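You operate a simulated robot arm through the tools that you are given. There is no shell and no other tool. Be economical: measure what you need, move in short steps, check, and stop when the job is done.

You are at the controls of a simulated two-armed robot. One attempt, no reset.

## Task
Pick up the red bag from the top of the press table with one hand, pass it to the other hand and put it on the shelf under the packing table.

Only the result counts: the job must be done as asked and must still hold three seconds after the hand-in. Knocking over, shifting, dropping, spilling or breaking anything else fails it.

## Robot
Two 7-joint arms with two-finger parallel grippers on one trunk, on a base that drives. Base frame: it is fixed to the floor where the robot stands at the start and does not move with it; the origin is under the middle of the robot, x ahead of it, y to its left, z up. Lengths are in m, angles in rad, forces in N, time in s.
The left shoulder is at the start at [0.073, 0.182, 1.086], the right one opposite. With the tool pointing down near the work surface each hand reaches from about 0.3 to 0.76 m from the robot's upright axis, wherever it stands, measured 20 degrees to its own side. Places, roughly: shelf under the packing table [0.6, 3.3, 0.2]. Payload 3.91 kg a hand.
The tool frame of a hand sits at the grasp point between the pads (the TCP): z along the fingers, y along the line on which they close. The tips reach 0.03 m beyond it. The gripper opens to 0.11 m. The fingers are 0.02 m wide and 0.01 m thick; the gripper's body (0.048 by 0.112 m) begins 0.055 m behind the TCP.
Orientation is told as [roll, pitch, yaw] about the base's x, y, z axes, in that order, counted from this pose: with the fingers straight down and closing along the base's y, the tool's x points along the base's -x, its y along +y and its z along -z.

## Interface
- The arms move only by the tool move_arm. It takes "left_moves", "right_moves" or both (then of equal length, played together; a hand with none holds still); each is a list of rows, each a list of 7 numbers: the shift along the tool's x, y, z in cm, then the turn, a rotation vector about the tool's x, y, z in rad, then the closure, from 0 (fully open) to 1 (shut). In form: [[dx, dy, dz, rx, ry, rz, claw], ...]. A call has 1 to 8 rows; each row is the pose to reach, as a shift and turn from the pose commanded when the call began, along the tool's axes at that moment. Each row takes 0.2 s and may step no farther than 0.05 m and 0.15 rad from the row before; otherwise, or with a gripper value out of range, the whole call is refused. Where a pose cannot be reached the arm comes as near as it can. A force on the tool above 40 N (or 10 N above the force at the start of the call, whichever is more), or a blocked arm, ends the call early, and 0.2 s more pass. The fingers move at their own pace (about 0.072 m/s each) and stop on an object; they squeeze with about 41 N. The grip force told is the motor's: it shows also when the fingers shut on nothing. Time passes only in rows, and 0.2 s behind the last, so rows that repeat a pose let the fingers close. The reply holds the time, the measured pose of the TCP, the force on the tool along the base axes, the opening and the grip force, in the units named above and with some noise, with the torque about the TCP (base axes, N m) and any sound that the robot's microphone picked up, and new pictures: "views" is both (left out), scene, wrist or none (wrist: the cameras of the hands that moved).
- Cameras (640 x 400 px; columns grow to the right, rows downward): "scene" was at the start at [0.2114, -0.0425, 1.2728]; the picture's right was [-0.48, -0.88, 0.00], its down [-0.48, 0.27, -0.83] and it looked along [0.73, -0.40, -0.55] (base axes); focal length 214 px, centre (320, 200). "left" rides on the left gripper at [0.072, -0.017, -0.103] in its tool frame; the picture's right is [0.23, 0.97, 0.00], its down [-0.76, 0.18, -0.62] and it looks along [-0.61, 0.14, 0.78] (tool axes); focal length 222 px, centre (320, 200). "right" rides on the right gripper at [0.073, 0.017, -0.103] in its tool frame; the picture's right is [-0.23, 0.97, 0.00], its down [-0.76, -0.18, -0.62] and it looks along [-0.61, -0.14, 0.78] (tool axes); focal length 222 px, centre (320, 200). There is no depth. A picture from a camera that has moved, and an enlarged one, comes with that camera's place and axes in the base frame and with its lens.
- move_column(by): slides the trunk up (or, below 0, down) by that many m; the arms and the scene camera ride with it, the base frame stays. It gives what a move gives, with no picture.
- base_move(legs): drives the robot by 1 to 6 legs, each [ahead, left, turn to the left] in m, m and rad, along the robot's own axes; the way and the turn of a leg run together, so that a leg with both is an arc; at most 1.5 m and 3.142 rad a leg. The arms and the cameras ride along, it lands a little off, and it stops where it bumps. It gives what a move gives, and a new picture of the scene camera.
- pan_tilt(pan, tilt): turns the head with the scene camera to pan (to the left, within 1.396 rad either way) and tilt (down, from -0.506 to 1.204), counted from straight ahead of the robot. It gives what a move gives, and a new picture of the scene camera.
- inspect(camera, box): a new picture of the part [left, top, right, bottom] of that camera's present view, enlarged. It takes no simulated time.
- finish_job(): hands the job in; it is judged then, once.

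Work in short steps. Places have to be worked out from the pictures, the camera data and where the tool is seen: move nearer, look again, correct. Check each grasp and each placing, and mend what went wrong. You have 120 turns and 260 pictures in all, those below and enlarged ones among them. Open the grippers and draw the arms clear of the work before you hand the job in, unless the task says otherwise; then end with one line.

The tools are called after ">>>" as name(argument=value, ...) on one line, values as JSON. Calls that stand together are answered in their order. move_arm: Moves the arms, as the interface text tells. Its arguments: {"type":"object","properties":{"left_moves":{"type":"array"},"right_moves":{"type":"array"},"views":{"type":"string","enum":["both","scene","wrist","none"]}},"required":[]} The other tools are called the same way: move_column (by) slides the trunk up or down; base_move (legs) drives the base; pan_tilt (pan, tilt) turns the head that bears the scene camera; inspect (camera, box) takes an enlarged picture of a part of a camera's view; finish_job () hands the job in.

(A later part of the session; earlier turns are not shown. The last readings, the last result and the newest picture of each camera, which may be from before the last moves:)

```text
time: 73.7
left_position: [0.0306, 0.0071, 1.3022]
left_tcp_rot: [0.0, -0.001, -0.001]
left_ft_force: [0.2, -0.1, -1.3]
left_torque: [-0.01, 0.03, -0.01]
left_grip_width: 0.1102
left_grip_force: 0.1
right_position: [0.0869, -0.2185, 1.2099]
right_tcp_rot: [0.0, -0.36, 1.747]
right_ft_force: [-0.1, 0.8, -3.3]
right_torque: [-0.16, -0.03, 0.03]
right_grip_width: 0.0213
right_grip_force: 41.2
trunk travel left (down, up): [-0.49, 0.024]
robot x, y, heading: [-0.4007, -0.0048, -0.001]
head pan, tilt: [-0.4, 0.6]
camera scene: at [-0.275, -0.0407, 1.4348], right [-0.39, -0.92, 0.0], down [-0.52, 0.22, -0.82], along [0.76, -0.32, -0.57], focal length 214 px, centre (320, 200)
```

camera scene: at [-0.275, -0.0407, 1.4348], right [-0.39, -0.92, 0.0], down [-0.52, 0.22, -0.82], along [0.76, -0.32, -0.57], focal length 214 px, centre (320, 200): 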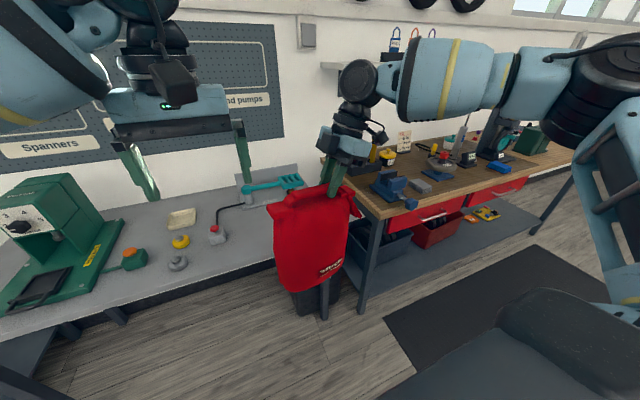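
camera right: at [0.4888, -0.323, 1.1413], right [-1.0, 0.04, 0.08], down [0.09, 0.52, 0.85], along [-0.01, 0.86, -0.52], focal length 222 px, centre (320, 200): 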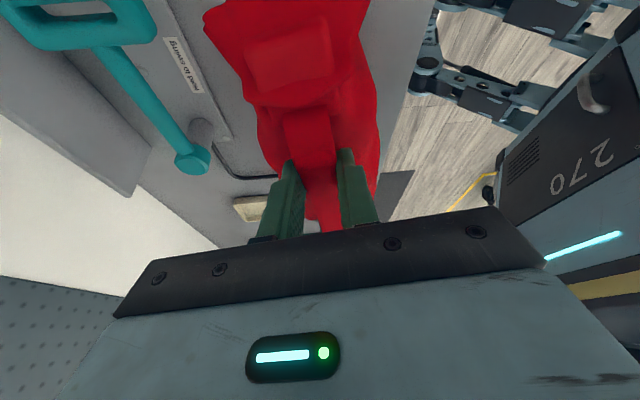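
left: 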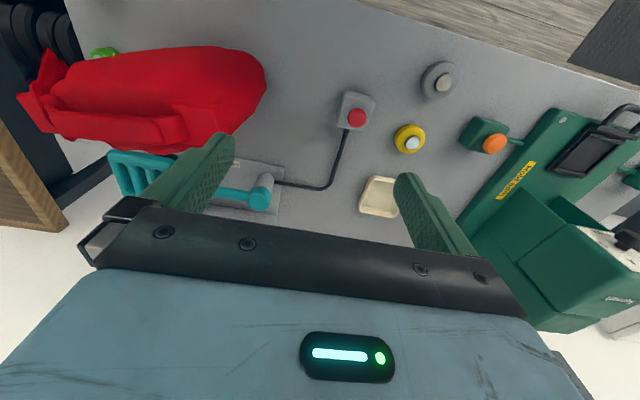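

The bag hangs level from the right hand, clear of the table. I now yaw the left hand by about -80° while moving it away to the left.

>>> move_arm(left_moves=[[-0.5, 2, 0, 0, 0, 0.14, 0], [-1, 4, 0, 0, 0, 0.28, 0], [-1.5, 6, 0, 0, 0, 0.42, 0], [-2, 8, 0, 0, 0, 0.56, 0], [-2.5, 10, 0, 0, 0, 0.7, 0], [-3, 11, 0, 0, 0, 0.84, 0], [-3, 12, 0, 0, 0, 0.98, 0], [-3, 12, 0, 0, 0, 1.12, 0]], views="none")

>>> move_arm(left_moves=[[0, 0, 0, 0, 0, 0.14, 0], [0, 0, 0, 0, 0, 0.27, 0]])

```text
time: 75.5
left_position: [0.028, 0.1155, 1.2921]
left_tcp_rot: [0.001, -0.001, -1.124]
left_ft_force: [-0.5, -0.5, -0.1]
left_torque: [0.03, 0.0, 0.02]
left_grip_width: 0.1097
left_grip_force: 0.0
left hand out of reach, approached as far as the arm can: row 8
right_position: [0.0857, -0.2199, 1.209]
right_tcp_rot: [0.0, -0.359, 1.748]
right_ft_force: [0.3, 0.1, -3.6]
right_torque: [-0.14, -0.02, -0.01]
right_grip_width: 0.0215
right_grip_force: 40.8
trunk travel left (down, up): [-0.49, 0.024]
robot x, y, heading: [-0.3996, -0.0017, -0.004]
head pan, tilt: [-0.4, 0.6]
```

```text
time: 76.1
left_position: [-0.035, 0.0901, 1.2743]
left_tcp_rot: [0.001, -0.002, -1.389]
left_ft_force: [1.3, 0.3, -1.1]
left_torque: [0.0, -0.02, -0.02]
left_grip_width: 0.1099
left_grip_force: 0.1
left hand out of reach, approached as far as the arm can: row 1, 2
right_position: [0.0847, -0.219, 1.2092]
right_tcp_rot: [0.001, -0.36, 1.747]
right_ft_force: [-0.1, 0.3, -3.8]
right_torque: [-0.15, -0.04, 0.0]
right_grip_width: 0.0215
right_grip_force: 41.0
trunk travel left (down, up): [-0.49, 0.024]
robot x, y, heading: [-0.4037, -0.0041, 0.002]
head pan, tilt: [-0.4, 0.6]
camera scene: at [-0.2759, -0.0411, 1.435], right [-0.39, -0.92, 0.0], down [-0.52, 0.22, -0.83], along [0.76, -0.32, -0.56], focal length 214 px, centre (320, 200)
camera left: at [-0.064, 0.1569, 1.3775], right [0.92, 0.4, 0.0], down [0.31, -0.72, 0.63], along [0.25, -0.57, -0.78], focal length 222 px, centre (320, 200)
```

scene: 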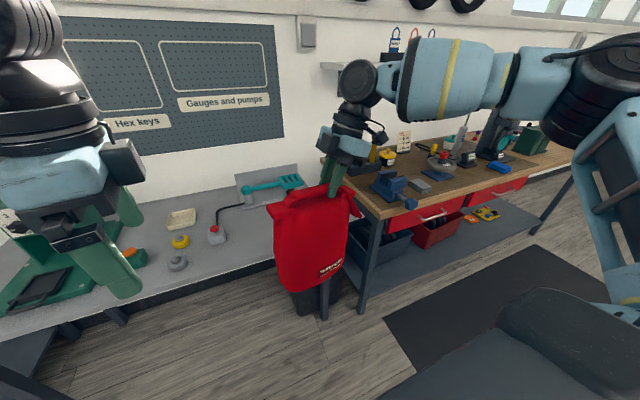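
left: 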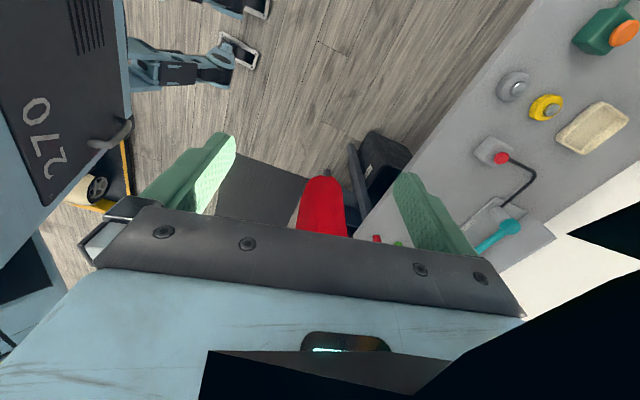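

The left hand drifted back a little from its reach limit. Next I tilt its fingers about 45° toward the bag in place.

>>> move_arm(left_moves=[[0, 0, 0, 0, -0.13, 0, 0], [0, 0, 0, 0, -0.26, 0, 0], [0, 0, 0, 0, -0.39, 0, 0], [0, 0, 0, 0, -0.52, 0, 0], [0, 0, 0, 0, -0.65, 0, 0], [0, 0, 0, 0, -0.79, 0, 0]])

```text
time: 77.5
left_position: [-0.0335, 0.0574, 1.319]
left_tcp_rot: [0.003, -0.791, -1.394]
left_ft_force: [-0.8, -0.4, 0.1]
left_torque: [0.03, -0.01, 0.02]
left_grip_width: 0.1102
left_grip_force: 0.1
left hand out of reach, approached as far as the arm can: row 6
right_position: [0.0852, -0.2202, 1.2093]
right_tcp_rot: [-0.002, -0.36, 1.747]
right_ft_force: [0.4, -0.1, -3.9]
right_torque: [-0.11, -0.04, -0.01]
right_grip_width: 0.0213
right_grip_force: 41.4
trunk travel left (down, up): [-0.49, 0.024]
robot x, y, heading: [-0.4045, -0.0067, -0.007]
head pan, tilt: [-0.4, 0.6]
camera scene: at [-0.2761, -0.0423, 1.4351], right [-0.39, -0.92, 0.0], down [-0.52, 0.22, -0.82], along [0.76, -0.32, -0.57], focal length 214 px, centre (320, 200)
camera left: at [-0.072, 0.1753, 1.3405], right [0.93, 0.33, -0.16], down [0.19, -0.06, 0.98], along [0.31, -0.94, -0.12], focal length 222 px, centre (320, 200)
```

scene: 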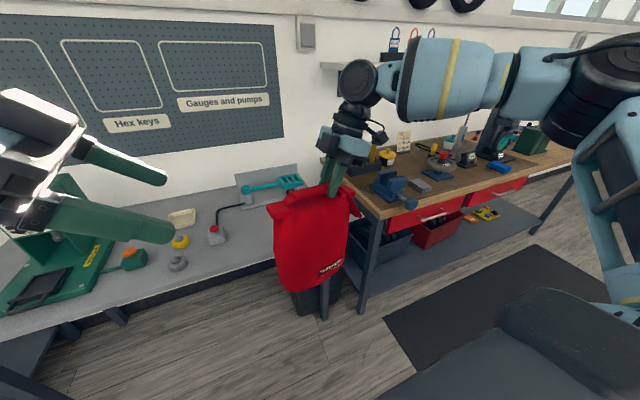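
left: 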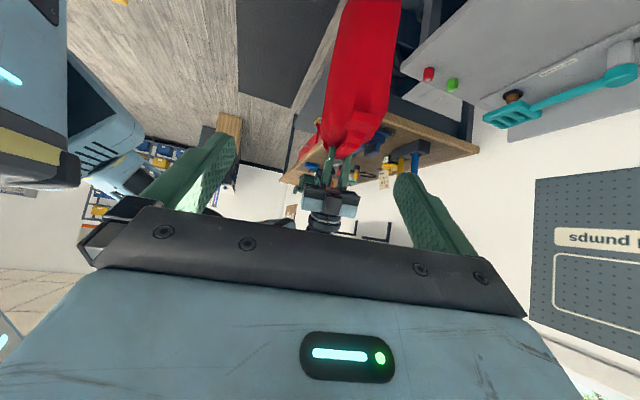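

Left orientation reached. I align laterally with the handle axis and advance to about 9 cm short of the target.

>>> move_arm(left_moves=[[-2, 2, 3, 0, 0, 0, 0], [-4, 4, 6, 0, 0, 0, 0], [-6, 6, 9, 0, 0, 0, 0], [-8, 6.9, 12, 0, 0, 0, 0], [-8, 6.9, 14, 0, 0, 0, 0], [-8, 6.9, 16, 0, 0, 0, 0]])

```text
time: 78.9
left_position: [-0.0062, -0.0211, 1.2784]
left_tcp_rot: [0.003, -0.787, -1.393]
left_ft_force: [0.4, -0.5, -0.2]
left_torque: [0.04, 0.02, -0.01]
left_grip_width: 0.1101
left_grip_force: 0.1
left hand out of reach, approached as far as the arm can: row 1, 2, 3, 4, 5, 6
right_position: [0.0859, -0.2218, 1.208]
right_tcp_rot: [0.003, -0.361, 1.746]
right_ft_force: [1.1, 0.4, -3.7]
right_torque: [-0.15, -0.06, 0.0]
right_grip_width: 0.0213
right_grip_force: 41.5
trunk travel left (down, up): [-0.49, 0.024]
robot x, y, heading: [-0.4039, -0.008, -0.002]
head pan, tilt: [-0.4, 0.6]
camera scene: at [-0.2745, -0.0433, 1.4347], right [-0.39, -0.92, 0.0], down [-0.52, 0.22, -0.82], along [0.76, -0.32, -0.57], focal length 214 px, centre (320, 200)
camera left: at [-0.0443, 0.0971, 1.301], right [0.93, 0.33, -0.16], down [0.19, -0.06, 0.98], along [0.31, -0.94, -0.12], focal length 222 px, centre (320, 200)
```

scene: 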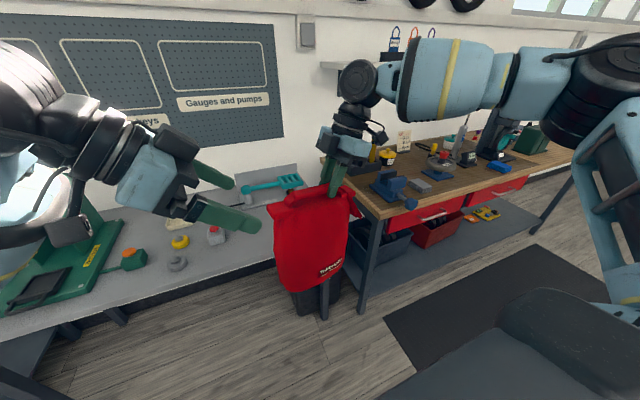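
left: 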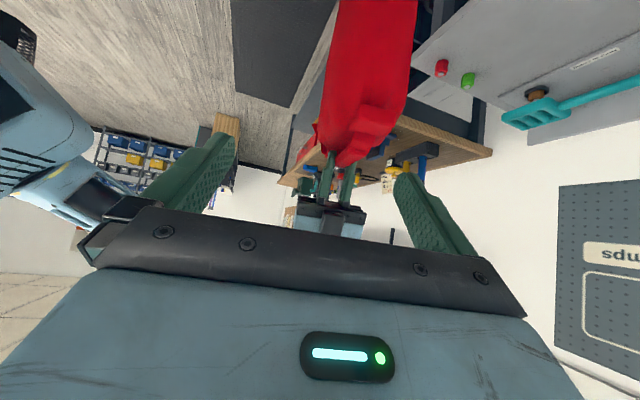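

The left arm can't reach far enough forward in this pose. I bring the bag nearer with the right hand and yaw it +0.35 so the handle's near end turns toward the robot.

>>> move_arm(right_moves=[[-0.9, 1.5, 0.33, -0.02, 0, -0.055, 1], [-1.8, 3.05, 0.67, -0.041, 0, -0.109, 1], [-2.7, 4.6, 1, -0.062, 0, -0.164, 1], [-3.6, 6.1, 1.33, -0.082, 0, -0.219, 1], [-4.4, 7.6, 1.67, -0.103, 0, -0.273, 1], [-5.3, 9.15, 2, -0.123, 0, -0.328, 1]])

```text
time: 80.3
left_position: [-0.0075, -0.0177, 1.2805]
left_tcp_rot: [0.001, -0.792, -1.394]
left_ft_force: [-0.4, 0.1, -0.2]
left_torque: [0.0, -0.01, 0.0]
left_grip_width: 0.11
left_grip_force: 0.0
right_position: [-0.015, -0.1806, 1.2084]
right_tcp_rot: [-0.002, -0.361, 2.098]
right_ft_force: [-1.0, -0.2, -3.3]
right_torque: [-0.14, -0.08, -0.01]
right_grip_width: 0.0217
right_grip_force: 40.8
trunk travel left (down, up): [-0.49, 0.024]
robot x, y, heading: [-0.4056, -0.0024, -0.002]
head pan, tilt: [-0.4, 0.6]
camera scene: at [-0.276, -0.0405, 1.435], right [-0.39, -0.92, 0.0], down [-0.52, 0.22, -0.83], along [0.76, -0.32, -0.56], focal length 214 px, centre (320, 200)
camera right: at [0.0224, -0.2784, 1.2806], right [-0.95, -0.31, 0.08], down [-0.09, 0.52, 0.85], along [-0.3, 0.8, -0.52], focal length 222 px, centre (320, 200)
```

scene: 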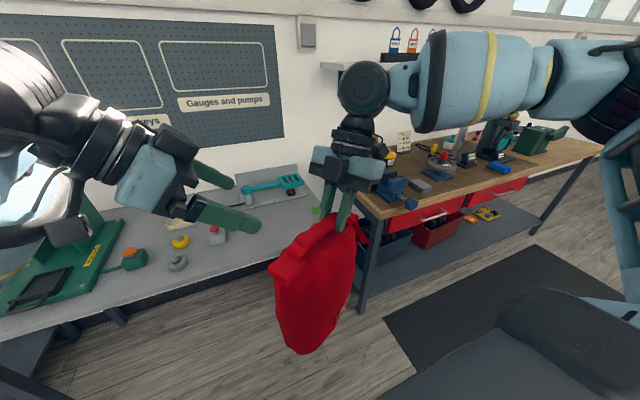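
right: 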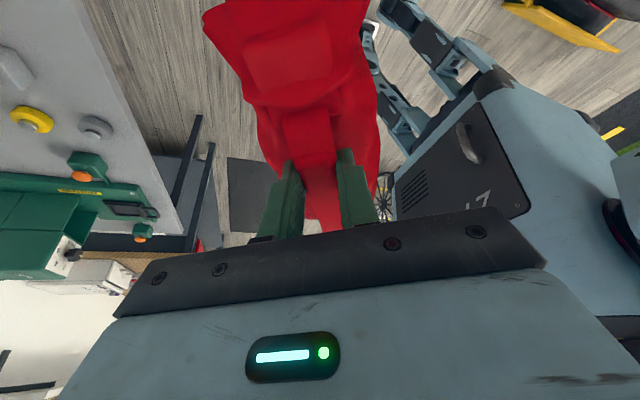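

The bag followed exactly. Now I yaw the left hand to match (-1.04) and put it about 9 cm behind and above the handle along its finger axis.

>>> move_arm(left_moves=[[-0.4, -1.9, 1, -0.062, 0, -0.062, 0], [-0.8, -3.9, 2, -0.125, 0, -0.123, 0], [-1.2, -5.9, 3, -0.187, 0, -0.185, 0], [-1.5, -7.8, 3.9, -0.249, 0, -0.246, 0]])

```text
time: 81.3
left_position: [-0.0746, -0.0696, 1.2622]
left_tcp_rot: [0.001, -0.792, -1.042]
left_ft_force: [-0.1, 0.0, -0.3]
left_torque: [0.03, -0.03, 0.01]
left_grip_width: 0.1102
left_grip_force: 0.0
right_position: [-0.0163, -0.1802, 1.2095]
right_tcp_rot: [-0.003, -0.359, 2.098]
right_ft_force: [0.5, -1.1, -3.3]
right_torque: [-0.1, -0.05, -0.03]
right_grip_width: 0.0216
right_grip_force: 41.0
trunk travel left (down, up): [-0.49, 0.024]
robot x, y, heading: [-0.4041, -0.0047, -0.004]
head pan, tilt: [-0.4, 0.6]
camera scene: at [-0.2762, -0.0412, 1.435], right [-0.39, -0.92, 0.0], down [-0.52, 0.22, -0.83], along [0.76, -0.32, -0.56], focal length 214 px, centre (320, 200)
camera left: at [-0.152, 0.0283, 1.283], right [0.76, 0.63, -0.16], down [0.2, 0.01, 0.98], along [0.62, -0.78, -0.12], focal length 222 px, centre (320, 200)
```

scene: 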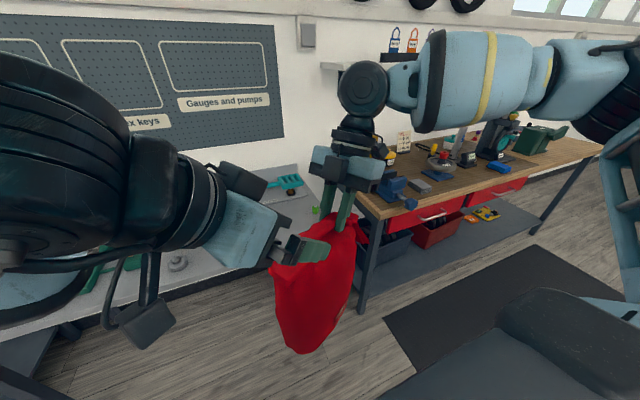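
left: 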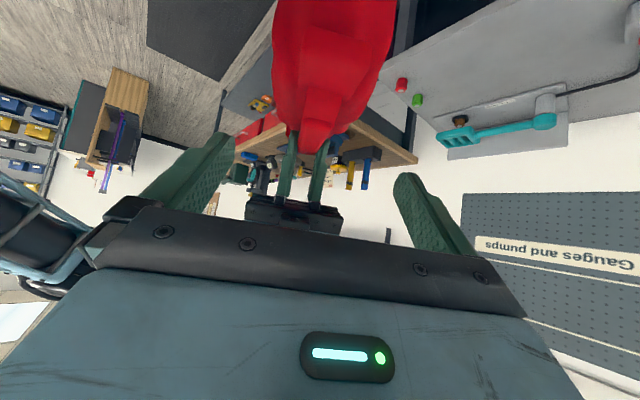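

Standoff is exact. I enlarge the left view to check alignment with the bar.

>>> inspect(camera="left", box=[220, 10, 440, 220])

>>> inspect(camera="scene", box=[240, 140, 400, 260])

```text
1.90 times, centred on (330, 115) of left
camera zoom: at [-0.152, 0.0283, 1.283], right [0.76, 0.63, -0.16], down [0.2, 0.01, 0.98], along [0.62, -0.78, -0.12], focal length 423 px, centre (301, 362)
```

zoom: 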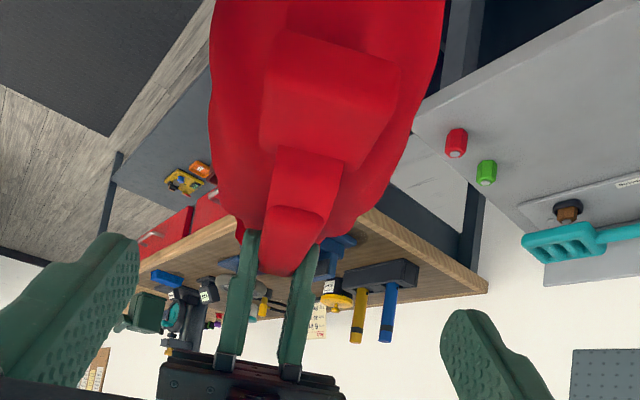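

```text
3.33 times, centred on (320, 200) of scene
camera zoom: at [-0.2762, -0.0412, 1.435], right [-0.39, -0.92, 0.0], down [-0.52, 0.22, -0.83], along [0.76, -0.32, -0.56], focal length 715 px, centre (320, 200)
```

zoom: 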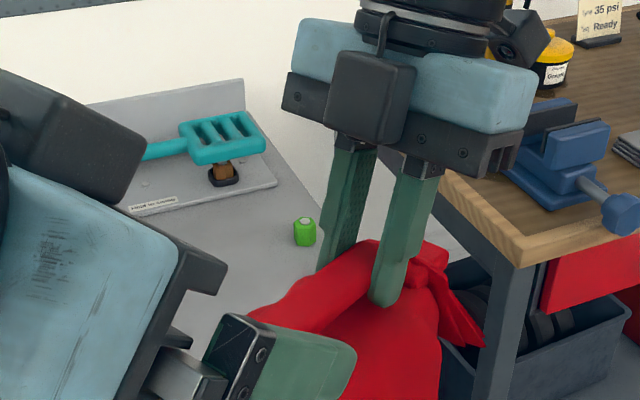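

The bar's near kink is at (-0.058, -0.108) and its axis matches the left yaw. I advance in two stages with the gripper open.

>>> move_arm(left_moves=[[-0.1, -0.5, 2, 0, 0, 0, 0], [-0.15, -0.55, 4, 0, 0, 0, 0], [-0.15, -0.55, 6, 0, 0, 0, 0], [-0.15, -0.55, 8.2, 0, 0, 0, 0]])

>>> inspect(camera="left", box=[200, 10, 440, 220])

>>> inspect(camera="scene", box=[240, 140, 400, 260])

```text
time: 82.3
left_position: [-0.0482, -0.1227, 1.2048]
left_tcp_rot: [0.002, -0.792, -1.043]
left_ft_force: [0.3, -0.5, 0.4]
left_torque: [-0.01, -0.02, -0.02]
left_grip_width: 0.11
left_grip_force: 0.1
right_position: [-0.0145, -0.1811, 1.2086]
right_tcp_rot: [0.0, -0.359, 2.096]
right_ft_force: [-0.2, -1.0, -3.7]
right_torque: [-0.14, -0.07, -0.04]
right_grip_width: 0.0214
right_grip_force: 41.2
trunk travel left (down, up): [-0.49, 0.024]
robot x, y, heading: [-0.4073, -0.0056, -0.001]
head pan, tilt: [-0.4, 0.6]
camera scene: at [-0.2753, -0.0412, 1.4349], right [-0.39, -0.92, 0.0], down [-0.52, 0.22, -0.82], along [0.76, -0.32, -0.57], focal length 214 px, centre (320, 200)
camera left: at [-0.1247, -0.0247, 1.2262], right [0.76, 0.63, -0.16], down [0.2, 0.01, 0.98], along [0.62, -0.78, -0.12], focal length 222 px, centre (320, 200)
```

scene: 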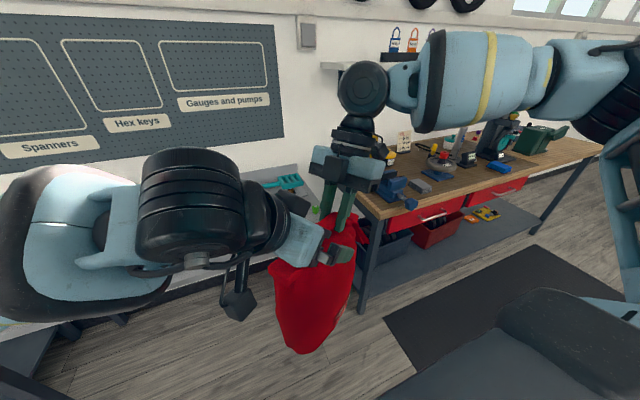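
left: 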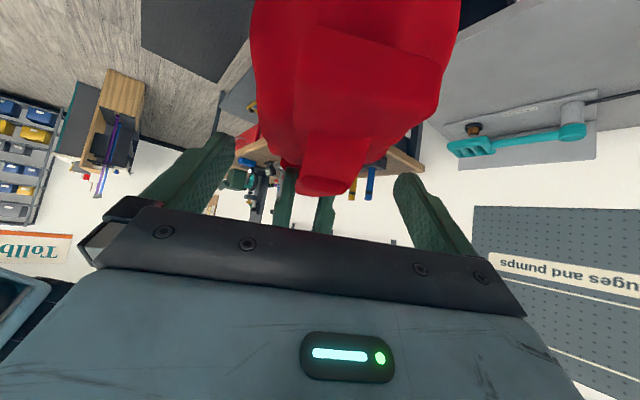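

```text
1.90 times, centred on (320, 115) of left
camera zoom: at [-0.1247, -0.0247, 1.2262], right [0.76, 0.63, -0.16], down [0.2, 0.01, 0.98], along [0.62, -0.78, -0.12], focal length 423 px, centre (320, 362)
```

zoom: 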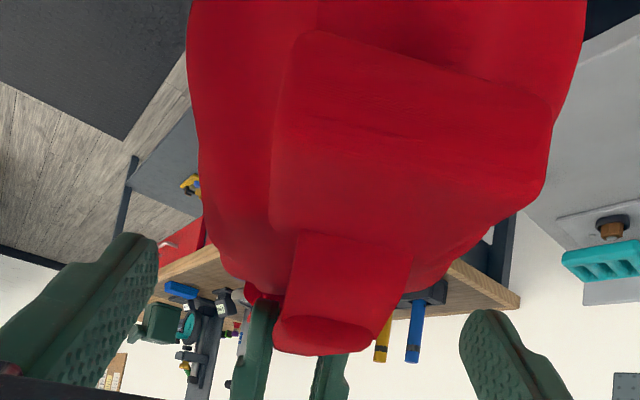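

```text
3.33 times, centred on (320, 200) of scene
camera zoom: at [-0.2753, -0.0412, 1.4349], right [-0.39, -0.92, 0.0], down [-0.52, 0.22, -0.82], along [0.76, -0.32, -0.57], focal length 715 px, centre (320, 200)
```

zoom: 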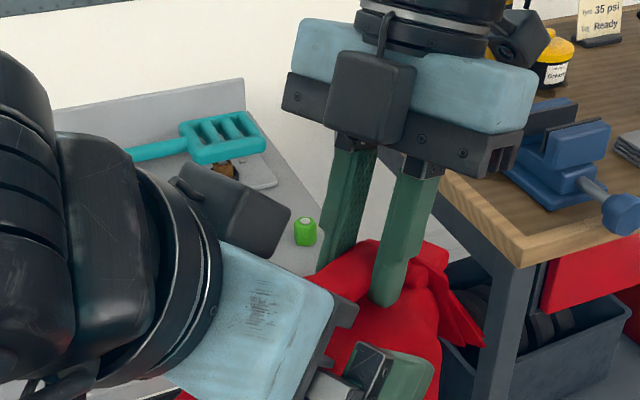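

The bar's near end is centred between the left pads. I close the left gripper while the right holds.

>>> move_arm(left_moves=[[0, 0, 0, 0, 0, 0, 0.4], [0, 0, 0, 0, 0, 0, 0.6], [0, 0, 0, 0, 0, 0, 0.8], [0, 0, 0, 0, 0, 0, 1], [0, 0, 0, 0, 0, 0, 1], [0, 0, 0, 0, 0, 0, 1]])

>>> inspect(camera="scene", box=[240, 170, 400, 290])

```text
time: 83.7
left_position: [-0.0482, -0.1211, 1.2044]
left_tcp_rot: [0.0, -0.792, -1.045]
left_ft_force: [-4.2, -5.8, 0.8]
left_torque: [-0.16, 0.03, -0.26]
left_grip_width: 0.0661
left_grip_force: 40.9
right_position: [-0.0151, -0.1798, 1.2092]
right_tcp_rot: [-0.002, -0.36, 2.098]
right_ft_force: [3.5, 6.6, -2.3]
right_torque: [0.11, -0.12, -0.15]
right_grip_width: 0.0213
right_grip_force: 41.2
trunk travel left (down, up): [-0.49, 0.024]
robot x, y, heading: [-0.4042, -0.0058, -0.005]
head pan, tilt: [-0.4, 0.6]
camera scene: at [-0.2755, -0.0406, 1.4349], right [-0.39, -0.92, 0.0], down [-0.52, 0.22, -0.82], along [0.76, -0.32, -0.57], focal length 214 px, centre (320, 200)
camera left: at [-0.1252, -0.0242, 1.2264], right [0.76, 0.63, -0.16], down [0.2, 0.01, 0.98], along [0.62, -0.78, -0.12], focal length 222 px, centre (320, 200)
```

scene: 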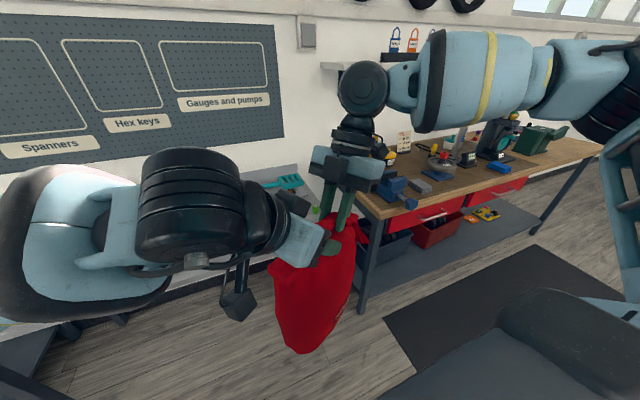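
left: 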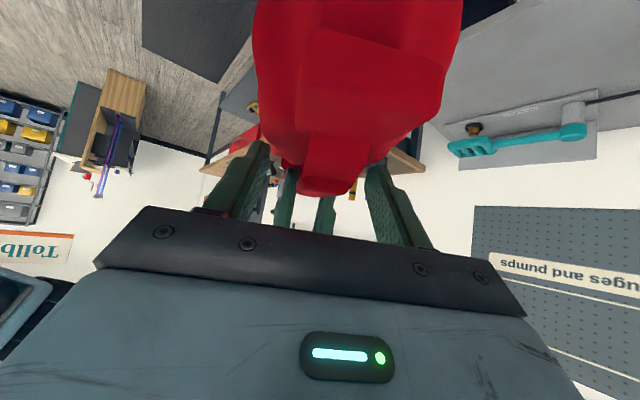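

```text
3.33 times, centred on (320, 230) of scene
camera zoom: at [-0.2755, -0.0406, 1.4349], right [-0.39, -0.92, 0.0], down [-0.52, 0.22, -0.82], along [0.76, -0.32, -0.57], focal length 715 px, centre (320, 100)
```

zoom: 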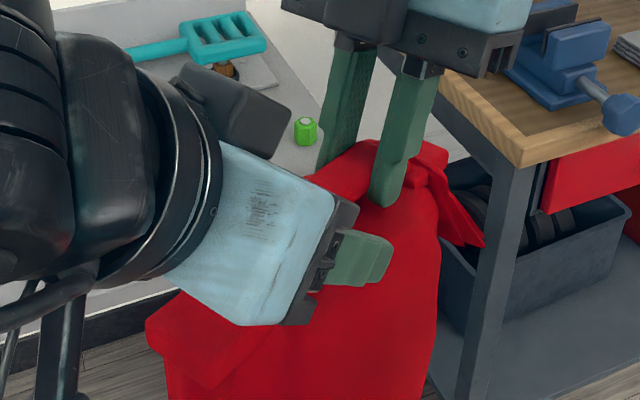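

Stopped at 6.6 cm, so the left pads are on the bag's shoulder again. I open, rise about 1.2 cm vertically and close on the bar.

>>> move_arm(left_moves=[[0, 0, 0, 0, 0, 0, 0], [0, 0, 0, 0, 0, 0, 0], [0, 0, 0, 0, 0, 0, 0], [-0.85, 0, -0.85, 0, 0, 0, 0], [-0.85, 0, -0.85, 0, 0, 0, 0.5], [-0.85, 0, -0.85, 0, 0, 0, 0.5]], views="none")

>>> move_arm(left_moves=[[0, 0, 0, 0, 0, 0, 0.6], [0, 0, 0, 0, 0, 0, 0.7], [0, 0, 0, 0, 0, 0, 0.8], [0, 0, 0, 0, 0, 0, 1], [0, 0, 0, 0, 0, 0, 1], [0, 0, 0, 0, 0, 0, 1]])

>>> inspect(camera="scene", box=[240, 170, 400, 290])

>>> inspect(camera="left", box=[200, 10, 440, 220])

```text
time: 85.1
left_position: [-0.0482, -0.1226, 1.2161]
left_tcp_rot: [0.002, -0.791, -1.045]
left_ft_force: [0.2, 0.0, 0.2]
left_torque: [-0.01, 0.01, 0.0]
left_grip_width: 0.055
left_grip_force: 0.0
right_position: [-0.0151, -0.1808, 1.2084]
right_tcp_rot: [0.0, -0.361, 2.096]
right_ft_force: [-0.1, 0.0, -3.3]
right_torque: [-0.15, -0.09, -0.05]
right_grip_width: 0.0215
right_grip_force: 41.2
trunk travel left (down, up): [-0.49, 0.024]
robot x, y, heading: [-0.4019, -0.0036, 0.0]
head pan, tilt: [-0.4, 0.6]
```

```text
time: 86.5
left_position: [-0.0473, -0.1212, 1.2165]
left_tcp_rot: [0.0, -0.792, -1.045]
left_ft_force: [-5.8, -4.4, 1.0]
left_torque: [-0.25, 0.04, -0.28]
left_grip_width: 0.0216
left_grip_force: 41.3
right_position: [-0.0154, -0.1805, 1.2105]
right_tcp_rot: [-0.001, -0.36, 2.097]
right_ft_force: [4.9, 4.6, -4.5]
right_torque: [0.04, -0.13, -0.17]
right_grip_width: 0.0213
right_grip_force: 40.6
trunk travel left (down, up): [-0.49, 0.024]
robot x, y, heading: [-0.4056, -0.0068, -0.006]
head pan, tilt: [-0.4, 0.6]
camera scene: at [-0.2755, -0.0406, 1.4349], right [-0.39, -0.92, 0.0], down [-0.52, 0.22, -0.82], along [0.76, -0.32, -0.57], focal length 214 px, centre (320, 200)
camera left: at [-0.125, -0.0245, 1.2376], right [0.76, 0.63, -0.16], down [0.2, 0.01, 0.98], along [0.62, -0.78, -0.12], focal length 222 px, centre (320, 200)
```

scene: 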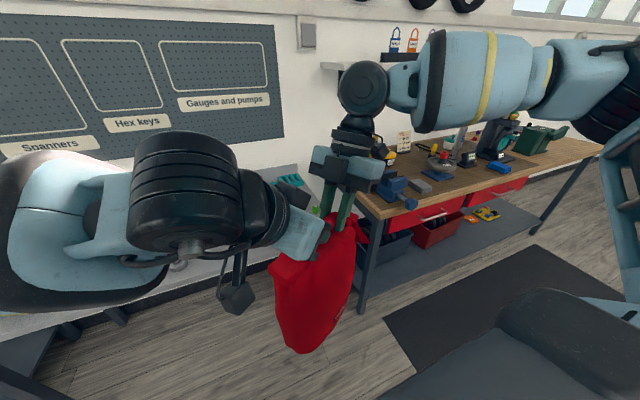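
left: 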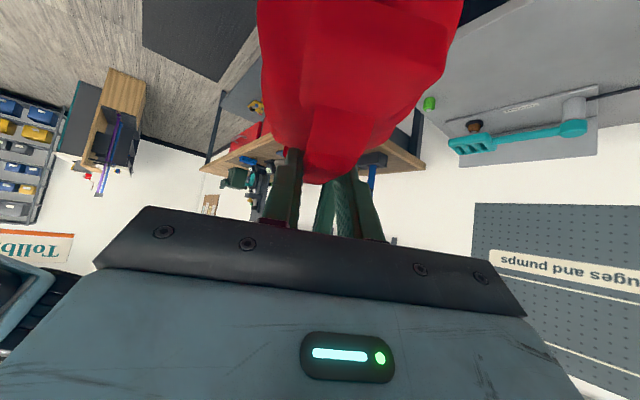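

```text
3.33 times, centred on (320, 230) of scene
camera zoom: at [-0.2755, -0.0406, 1.4349], right [-0.39, -0.92, 0.0], down [-0.52, 0.22, -0.82], along [0.76, -0.32, -0.57], focal length 715 px, centre (320, 100)
```

zoom: 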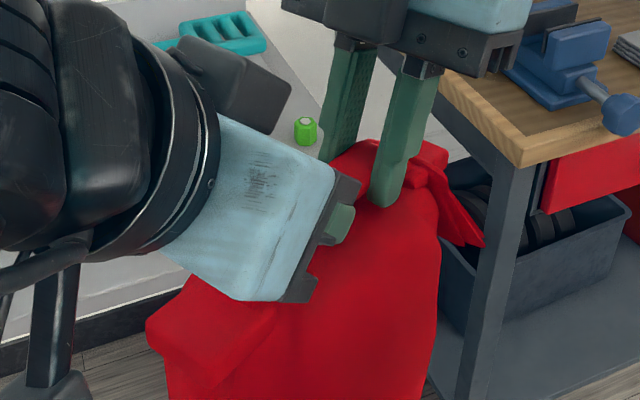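

```text
1.90 times, centred on (320, 115) of left
camera zoom: at [-0.125, -0.0245, 1.2376], right [0.76, 0.63, -0.16], down [0.2, 0.01, 0.98], along [0.62, -0.78, -0.12], focal length 423 px, centre (320, 362)
```

zoom: 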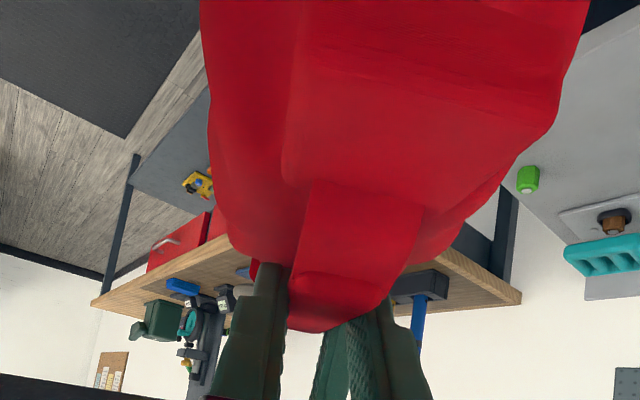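

Both hands hold the bar at 2.1 cm. I release the right hand and watch the left's load.

>>> move_arm(right_moves=[[0, 0, 0, 0, 0, 0, 0.6], [0, 0, 0, 0, 0, 0, 0.3], [0, 0, 0, 0, 0, 0, 0.2], [0, 0, 0, 0, 0, 0, 0.2]])

>>> inspect(camera="scene", box=[240, 170, 400, 290])

```text
time: 87.5
left_position: [-0.0487, -0.1223, 1.2164]
left_tcp_rot: [0.002, -0.79, -1.045]
left_ft_force: [0.4, -0.4, 0.4]
left_torque: [0.05, 0.06, 0.01]
left_grip_width: 0.0218
left_grip_force: 40.7
right_position: [-0.0149, -0.1802, 1.21]
right_tcp_rot: [0.0, -0.36, 2.096]
right_ft_force: [0.6, 0.8, -0.3]
right_torque: [0.05, -0.01, 0.02]
right_grip_width: 0.0877
right_grip_force: 0.0
trunk travel left (down, up): [-0.49, 0.024]
robot x, y, heading: [-0.4038, -0.0089, -0.003]
head pan, tilt: [-0.4, 0.6]
camera scene: at [-0.2755, -0.0406, 1.4349], right [-0.39, -0.92, 0.0], down [-0.52, 0.22, -0.82], along [0.76, -0.32, -0.57], focal length 214 px, centre (320, 200)
camera right: at [0.0229, -0.2785, 1.2805], right [-0.95, -0.3, 0.08], down [-0.09, 0.52, 0.85], along [-0.3, 0.8, -0.52], focal length 222 px, centre (320, 200)
```

scene: 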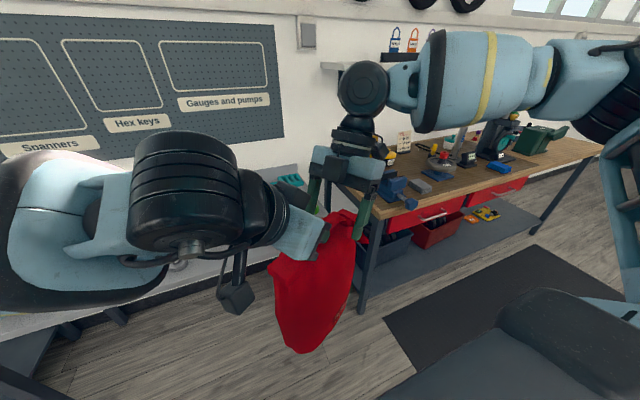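
right: 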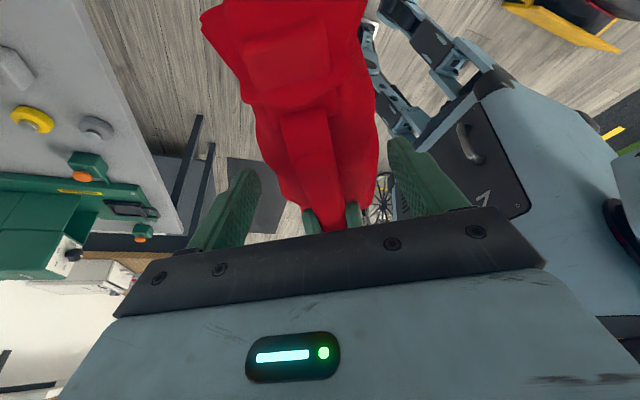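

```text
3.33 times, centred on (320, 230) of scene
camera zoom: at [-0.2755, -0.0406, 1.4349], right [-0.39, -0.92, 0.0], down [-0.52, 0.22, -0.82], along [0.76, -0.32, -0.57], focal length 715 px, centre (320, 100)
```

zoom: 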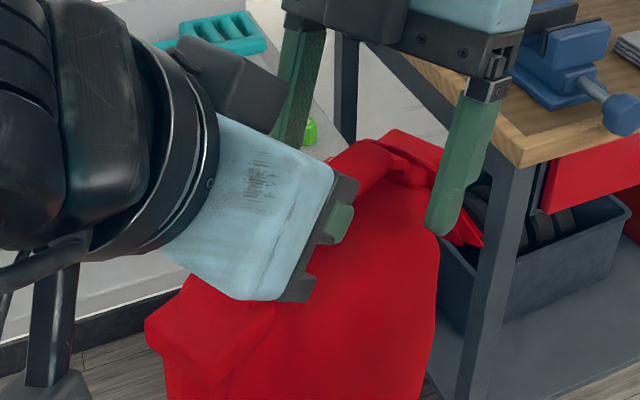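

The bag stays with the left hand. I draw the right hand back along its finger axis.

>>> move_arm(right_moves=[[0, 0, -2, 0, 0, 0, 0.1], [0, 0, -5, 0, 0, 0, 0], [1, 0, -9, 0, 0, 0, 0], [4, -2, -12, 0, 0, 0, 0], [8, -4, -14, 0, 0, 0, 0]], views="scene")

```text
time: 88.7
left_position: [-0.0466, -0.122, 1.2149]
left_tcp_rot: [0.001, -0.79, -1.041]
left_ft_force: [1.2, 1.4, 0.3]
left_torque: [0.06, 0.01, -0.02]
left_grip_width: 0.0218
left_grip_force: 41.3
right_position: [0.0865, -0.2666, 1.3133]
right_tcp_rot: [0.002, -0.36, 2.096]
right_ft_force: [-0.1, -0.2, -1.4]
right_torque: [0.01, 0.0, -0.02]
right_grip_width: 0.1098
right_grip_force: 0.1
trunk travel left (down, up): [-0.49, 0.024]
robot x, y, heading: [-0.4008, -0.0071, -0.001]
head pan, tilt: [-0.4, 0.6]
camera scene: at [-0.274, -0.041, 1.4346], right [-0.39, -0.92, 0.0], down [-0.52, 0.22, -0.82], along [0.76, -0.32, -0.57], focal length 214 px, centre (320, 200)
```

scene: 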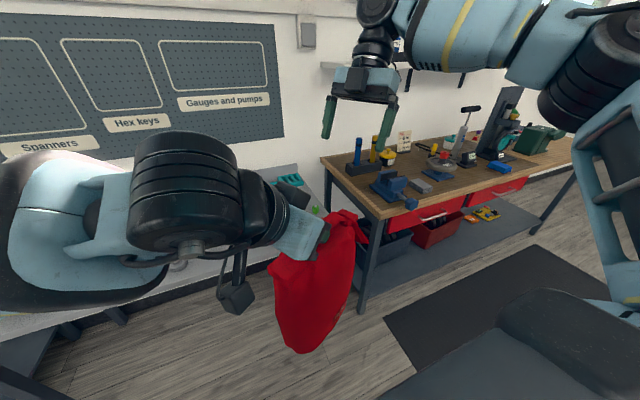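

The left hand holds the bag alone. I back the base a little, then yaw the left hand toward straight ahead so the bag points forward.

>>> base_move(legs=[[-0.15, 0, 0]])

>>> move_arm(left_moves=[[0.6, 2.4, -0.6, -0.1, 0, -0.1, 1], [1.2, 4.9, -1.2, -0.2, 0, -0.199, 1], [1.8, 7.3, -1.8, -0.302, 0, -0.299, 1], [2.4, 9.8, -2.4, -0.402, 0, -0.398, 1], [3.1, 12.2, -3.1, -0.503, 0, -0.498, 1], [3.7, 14.7, -3.7, -0.604, 0, -0.598, 1]])

```text
time: 90.0
left_position: [-0.1928, -0.1198, 1.215]
left_tcp_rot: [0.0, -0.79, -1.039]
left_ft_force: [0.2, -1.1, -0.8]
left_torque: [0.08, 0.01, 0.0]
left_grip_width: 0.0216
left_grip_force: 41.7
right_position: [-0.0607, -0.264, 1.3135]
right_tcp_rot: [0.002, -0.358, 2.101]
right_ft_force: [-0.1, 0.1, -0.8]
right_torque: [0.0, 0.0, -0.01]
right_grip_width: 0.1102
right_grip_force: 0.0
trunk travel left (down, up): [-0.49, 0.024]
robot x, y, heading: [-0.5491, -0.0039, 0.005]
head pan, tilt: [-0.4, 0.6]
camera scene: at [-0.4211, -0.0399, 1.4347], right [-0.39, -0.92, 0.0], down [-0.52, 0.22, -0.82], along [0.76, -0.32, -0.57], focal length 214 px, centre (320, 200)
```

scene: 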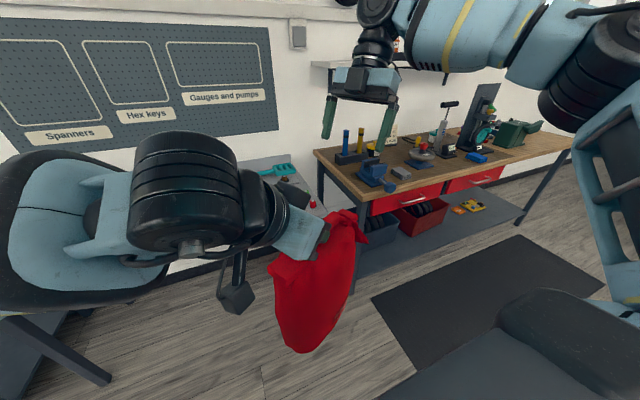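

```text
time: 91.4
left_position: [-0.0935, -0.0011, 1.2143]
left_tcp_rot: [0.0, -0.791, -0.187]
left_ft_force: [0.1, 0.1, -0.9]
left_torque: [0.02, 0.06, -0.03]
left_grip_width: 0.0212
left_grip_force: 41.4
right_position: [-0.0607, -0.2641, 1.3141]
right_tcp_rot: [-0.001, -0.36, 2.097]
right_ft_force: [0.0, 0.3, -0.3]
right_torque: [0.03, 0.0, 0.03]
right_grip_width: 0.1102
right_grip_force: 0.0
trunk travel left (down, up): [-0.49, 0.024]
robot x, y, heading: [-0.5516, -0.0058, -0.002]
head pan, tilt: [-0.4, 0.6]
camera scene: at [-0.4219, -0.0397, 1.4349], right [-0.39, -0.92, 0.0], down [-0.52, 0.22, -0.82], along [0.76, -0.32, -0.57], focal length 214 px, centre (320, 200)
camera left: at [-0.218, 0.0035, 1.2356], right [0.02, 0.99, -0.16], down [0.12, 0.16, 0.98], along [0.99, -0.04, -0.12], focal length 222 px, centre (320, 200)
```

scene: 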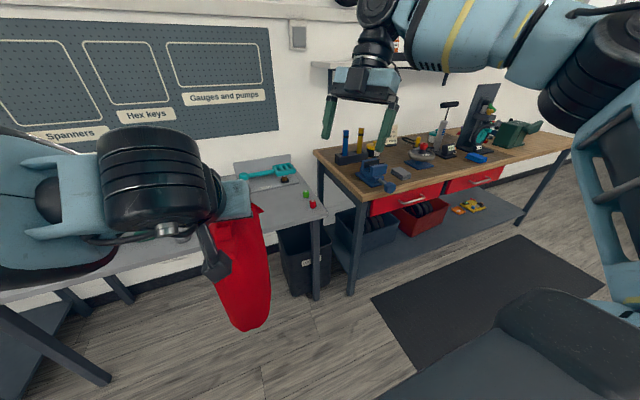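
left: 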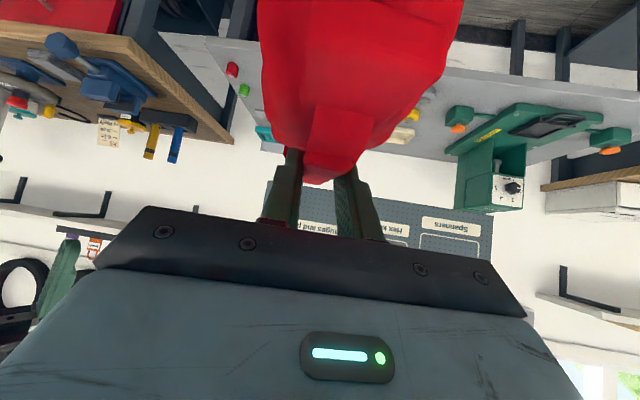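

The bag points forward, held well. I drive left to the packing table, staying clear of the benches.

>>> base_move(legs=[[0.05, 1.2, 0], [0, 1.2, 0], [0, 0.85, 0]])

>>> pan_tilt(pan=-0.1, tilt=0.75)

```text
time: 120.0
left_position: [0.0016, 3.2462, 1.2135]
left_tcp_rot: [-0.002, -0.789, -0.19]
left_ft_force: [0.1, 0.5, 0.0]
left_torque: [-0.01, 0.04, 0.03]
left_grip_width: 0.0218
left_grip_force: 41.0
right_position: [0.033, 2.9832, 1.3139]
right_tcp_rot: [0.0, -0.362, 2.099]
right_ft_force: [0.6, -0.3, 0.5]
right_torque: [0.03, 0.03, 0.0]
right_grip_width: 0.11
right_grip_force: 0.1
trunk travel left (down, up): [-0.49, 0.024]
robot x, y, heading: [-0.4551, 3.2395, -0.005]
head pan, tilt: [-0.4, 0.6]
camera scene: at [-0.3279, 3.2076, 1.4349], right [-0.39, -0.92, 0.0], down [-0.52, 0.22, -0.82], along [0.76, -0.32, -0.57], focal length 214 px, centre (320, 200)
```

scene: 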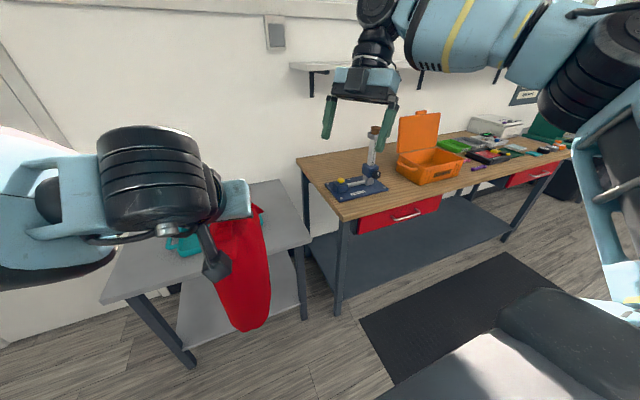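

```text
time: 120.8
left_position: [0.0011, 3.246, 1.2145]
left_tcp_rot: [0.001, -0.789, -0.19]
left_ft_force: [-0.9, 0.8, 0.1]
left_torque: [0.01, 0.04, -0.01]
left_grip_width: 0.0217
left_grip_force: 41.1
right_position: [0.0326, 2.9834, 1.3149]
right_tcp_rot: [0.0, -0.36, 2.1]
right_ft_force: [0.1, 0.3, -0.2]
right_torque: [0.01, 0.01, -0.01]
right_grip_width: 0.11
right_grip_force: 0.0
trunk travel left (down, up): [-0.49, 0.024]
robot x, y, heading: [-0.4538, 3.2434, -0.004]
head pan, tilt: [-0.099, 0.75]
camera scene: at [-0.3269, 3.2337, 1.4221], right [-0.1, -0.99, 0.0], down [-0.68, 0.07, -0.73], along [0.73, -0.07, -0.68], focal length 214 px, centre (320, 200)
```

scene: 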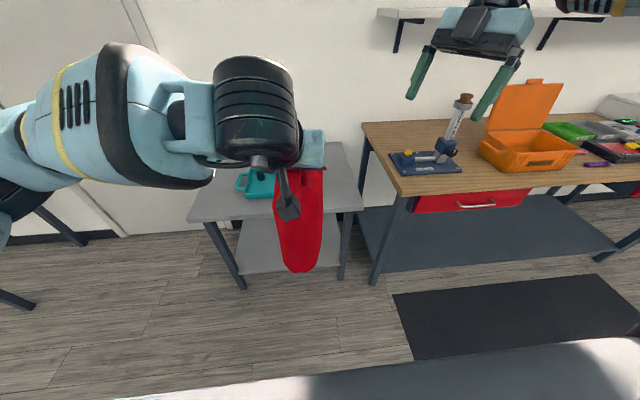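

The shelf's front edge is at x≈0.38 and the legs at y≈3.03 and 3.69. I retract and raise the right arm, then shift the base left so the bag centres at y≈3.35.

>>> move_arm(right_moves=[[-1.1, 3.5, -1.4, 0, 0, 0, 0.5], [-2.2, 7.1, -2.7, 0, 0, 0, 1], [-3.2, 10.6, -4.1, 0, 0, 0, 1], [-4.3, 14.2, -5.5, 0, 0, 0, 1], [-5.4, 17.7, -6.8, 0, 0, 0, 1], [-6.5, 21.3, -8.2, 0, 0, 0, 1]], views="none")

>>> base_move(legs=[[0, 0.11, 0]])

```text
time: 122.2
left_position: [-0.0011, 3.2464, 1.2157]
left_tcp_rot: [0.001, -0.791, -0.19]
left_ft_force: [-0.5, -0.3, 0.4]
left_torque: [0.05, 0.08, 0.01]
left_grip_width: 0.0214
left_grip_force: 41.6
right_position: [-0.1688, 2.904, 1.4165]
right_tcp_rot: [-0.002, -0.358, 2.1]
right_ft_force: [0.0, 0.3, -0.6]
right_torque: [-0.03, -0.05, -0.01]
right_grip_width: 0.0
right_grip_force: 37.7
trunk travel left (down, up): [-0.49, 0.024]
robot x, y, heading: [-0.4534, 3.2396, -0.002]
head pan, tilt: [-0.099, 0.75]
```

```text
time: 123.8
left_position: [0.0012, 3.3541, 1.2135]
left_tcp_rot: [0.002, -0.792, -0.192]
left_ft_force: [-0.5, 0.1, 0.7]
left_torque: [0.04, 0.08, -0.01]
left_grip_width: 0.022
left_grip_force: 41.1
right_position: [-0.1673, 3.0139, 1.4151]
right_tcp_rot: [0.001, -0.361, 2.098]
right_ft_force: [0.1, 0.0, -0.4]
right_torque: [-0.01, -0.04, 0.01]
right_grip_width: 0.0002
right_grip_force: 38.0
trunk travel left (down, up): [-0.49, 0.024]
robot x, y, heading: [-0.4558, 3.3522, -0.004]
head pan, tilt: [-0.099, 0.75]
camera scene: at [-0.3266, 3.3433, 1.422], right [-0.1, -0.99, 0.0], down [-0.68, 0.07, -0.73], along [0.73, -0.08, -0.68], focal length 214 px, centre (320, 200)
```

scene: 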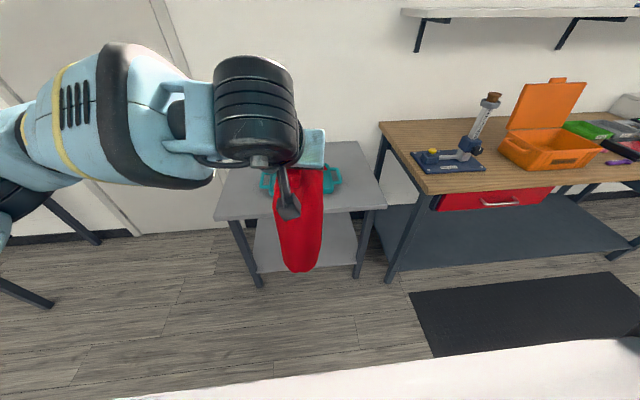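

Centred on the table opening. I lower the trunk nearly fully, well in front of the table.

>>> move_column(by=-0.48)

>>> pan_tilt(pan=0.0, tilt=0.6)

```text
refused: -0.48 is not a number from -0.4 to 0.4
```

```text
time: 124.5
left_position: [0.0011, 3.3547, 1.2138]
left_tcp_rot: [-0.001, -0.792, -0.193]
left_ft_force: [-0.1, -0.1, 0.5]
left_torque: [0.01, 0.1, 0.01]
left_grip_width: 0.0217
left_grip_force: 40.7
right_position: [-0.1668, 3.0131, 1.4159]
right_tcp_rot: [0.0, -0.358, 2.095]
right_ft_force: [-0.5, 0.2, 0.3]
right_torque: [0.02, -0.03, -0.02]
right_grip_width: 0.0002
right_grip_force: 38.0
trunk travel left (down, up): [-0.49, 0.024]
robot x, y, heading: [-0.4531, 3.3525, -0.002]
head pan, tilt: [0.0, 0.6]
camera scene: at [-0.3207, 3.352, 1.4349], right [0.0, -1.0, 0.0], down [-0.57, 0.0, -0.82], along [0.82, 0.0, -0.57], focal length 214 px, centre (320, 200)
```

scene: 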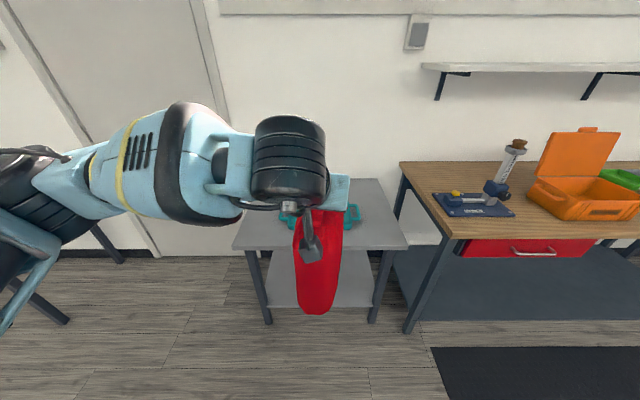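

The column takes at most 0.4 per call, so I lower in two steps.

>>> move_column(by=-0.4)

>>> move_column(by=-0.08)

>>> pan_tilt(pan=0.0, tilt=0.4)

```text
time: 128.4
left_position: [-0.0001, 3.3553, 0.8149]
left_tcp_rot: [0.0, -0.791, -0.192]
left_ft_force: [0.6, -0.9, 0.0]
left_torque: [0.01, 0.09, 0.02]
left_grip_width: 0.0214
left_grip_force: 41.2
right_position: [-0.1374, 3.014, 0.9995]
right_tcp_rot: [0.054, -0.389, 2.078]
right_ft_force: [-0.4, 0.7, 0.8]
right_torque: [-0.03, 0.0, -0.02]
right_grip_width: 0.0
right_grip_force: 38.1
trunk travel left (down, up): [-0.09, 0.424]
robot x, y, heading: [-0.4555, 3.352, -0.004]
head pan, tilt: [0.0, 0.6]
```

```text
time: 129.5
left_position: [0.0116, 3.3604, 0.7285]
left_tcp_rot: [-0.002, -0.767, -0.143]
left_ft_force: [-0.5, -0.6, 0.2]
left_torque: [0.0, 0.01, -0.02]
left_grip_width: 0.0216
left_grip_force: 40.6
right_position: [-0.1369, 3.0144, 0.9178]
right_tcp_rot: [0.051, -0.386, 2.077]
right_ft_force: [-0.1, -0.2, 1.0]
right_torque: [0.02, 0.03, 0.02]
right_grip_width: 0.0
right_grip_force: 37.6
trunk travel left (down, up): [-0.01, 0.504]
robot x, y, heading: [-0.4536, 3.3523, -0.0]
head pan, tilt: [0.0, 0.6]
```

```text
time: 130.3
left_position: [0.0134, 3.3614, 0.7292]
left_tcp_rot: [-0.006, -0.769, -0.139]
left_ft_force: [0.6, 0.0, -0.1]
left_torque: [0.02, 0.05, 0.04]
left_grip_width: 0.0218
left_grip_force: 41.8
right_position: [-0.1367, 3.0126, 0.9179]
right_tcp_rot: [0.052, -0.387, 2.075]
right_ft_force: [-0.4, -0.3, -0.3]
right_torque: [0.0, -0.03, 0.01]
right_grip_width: 0.0001
right_grip_force: 37.6
trunk travel left (down, up): [-0.01, 0.504]
robot x, y, heading: [-0.4533, 3.3527, -0.005]
head pan, tilt: [0.0, 0.4]
camera scene: at [-0.1218, 3.3539, 0.9052], right [0.03, -1.0, 0.0], down [-0.62, -0.02, -0.78], along [0.78, 0.02, -0.62], focal length 214 px, centre (320, 200)
```

scene: 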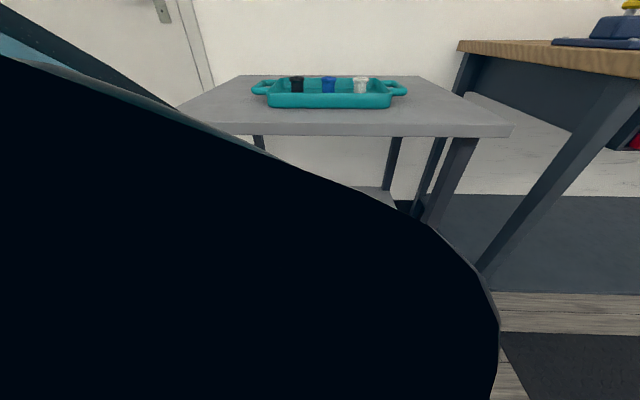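

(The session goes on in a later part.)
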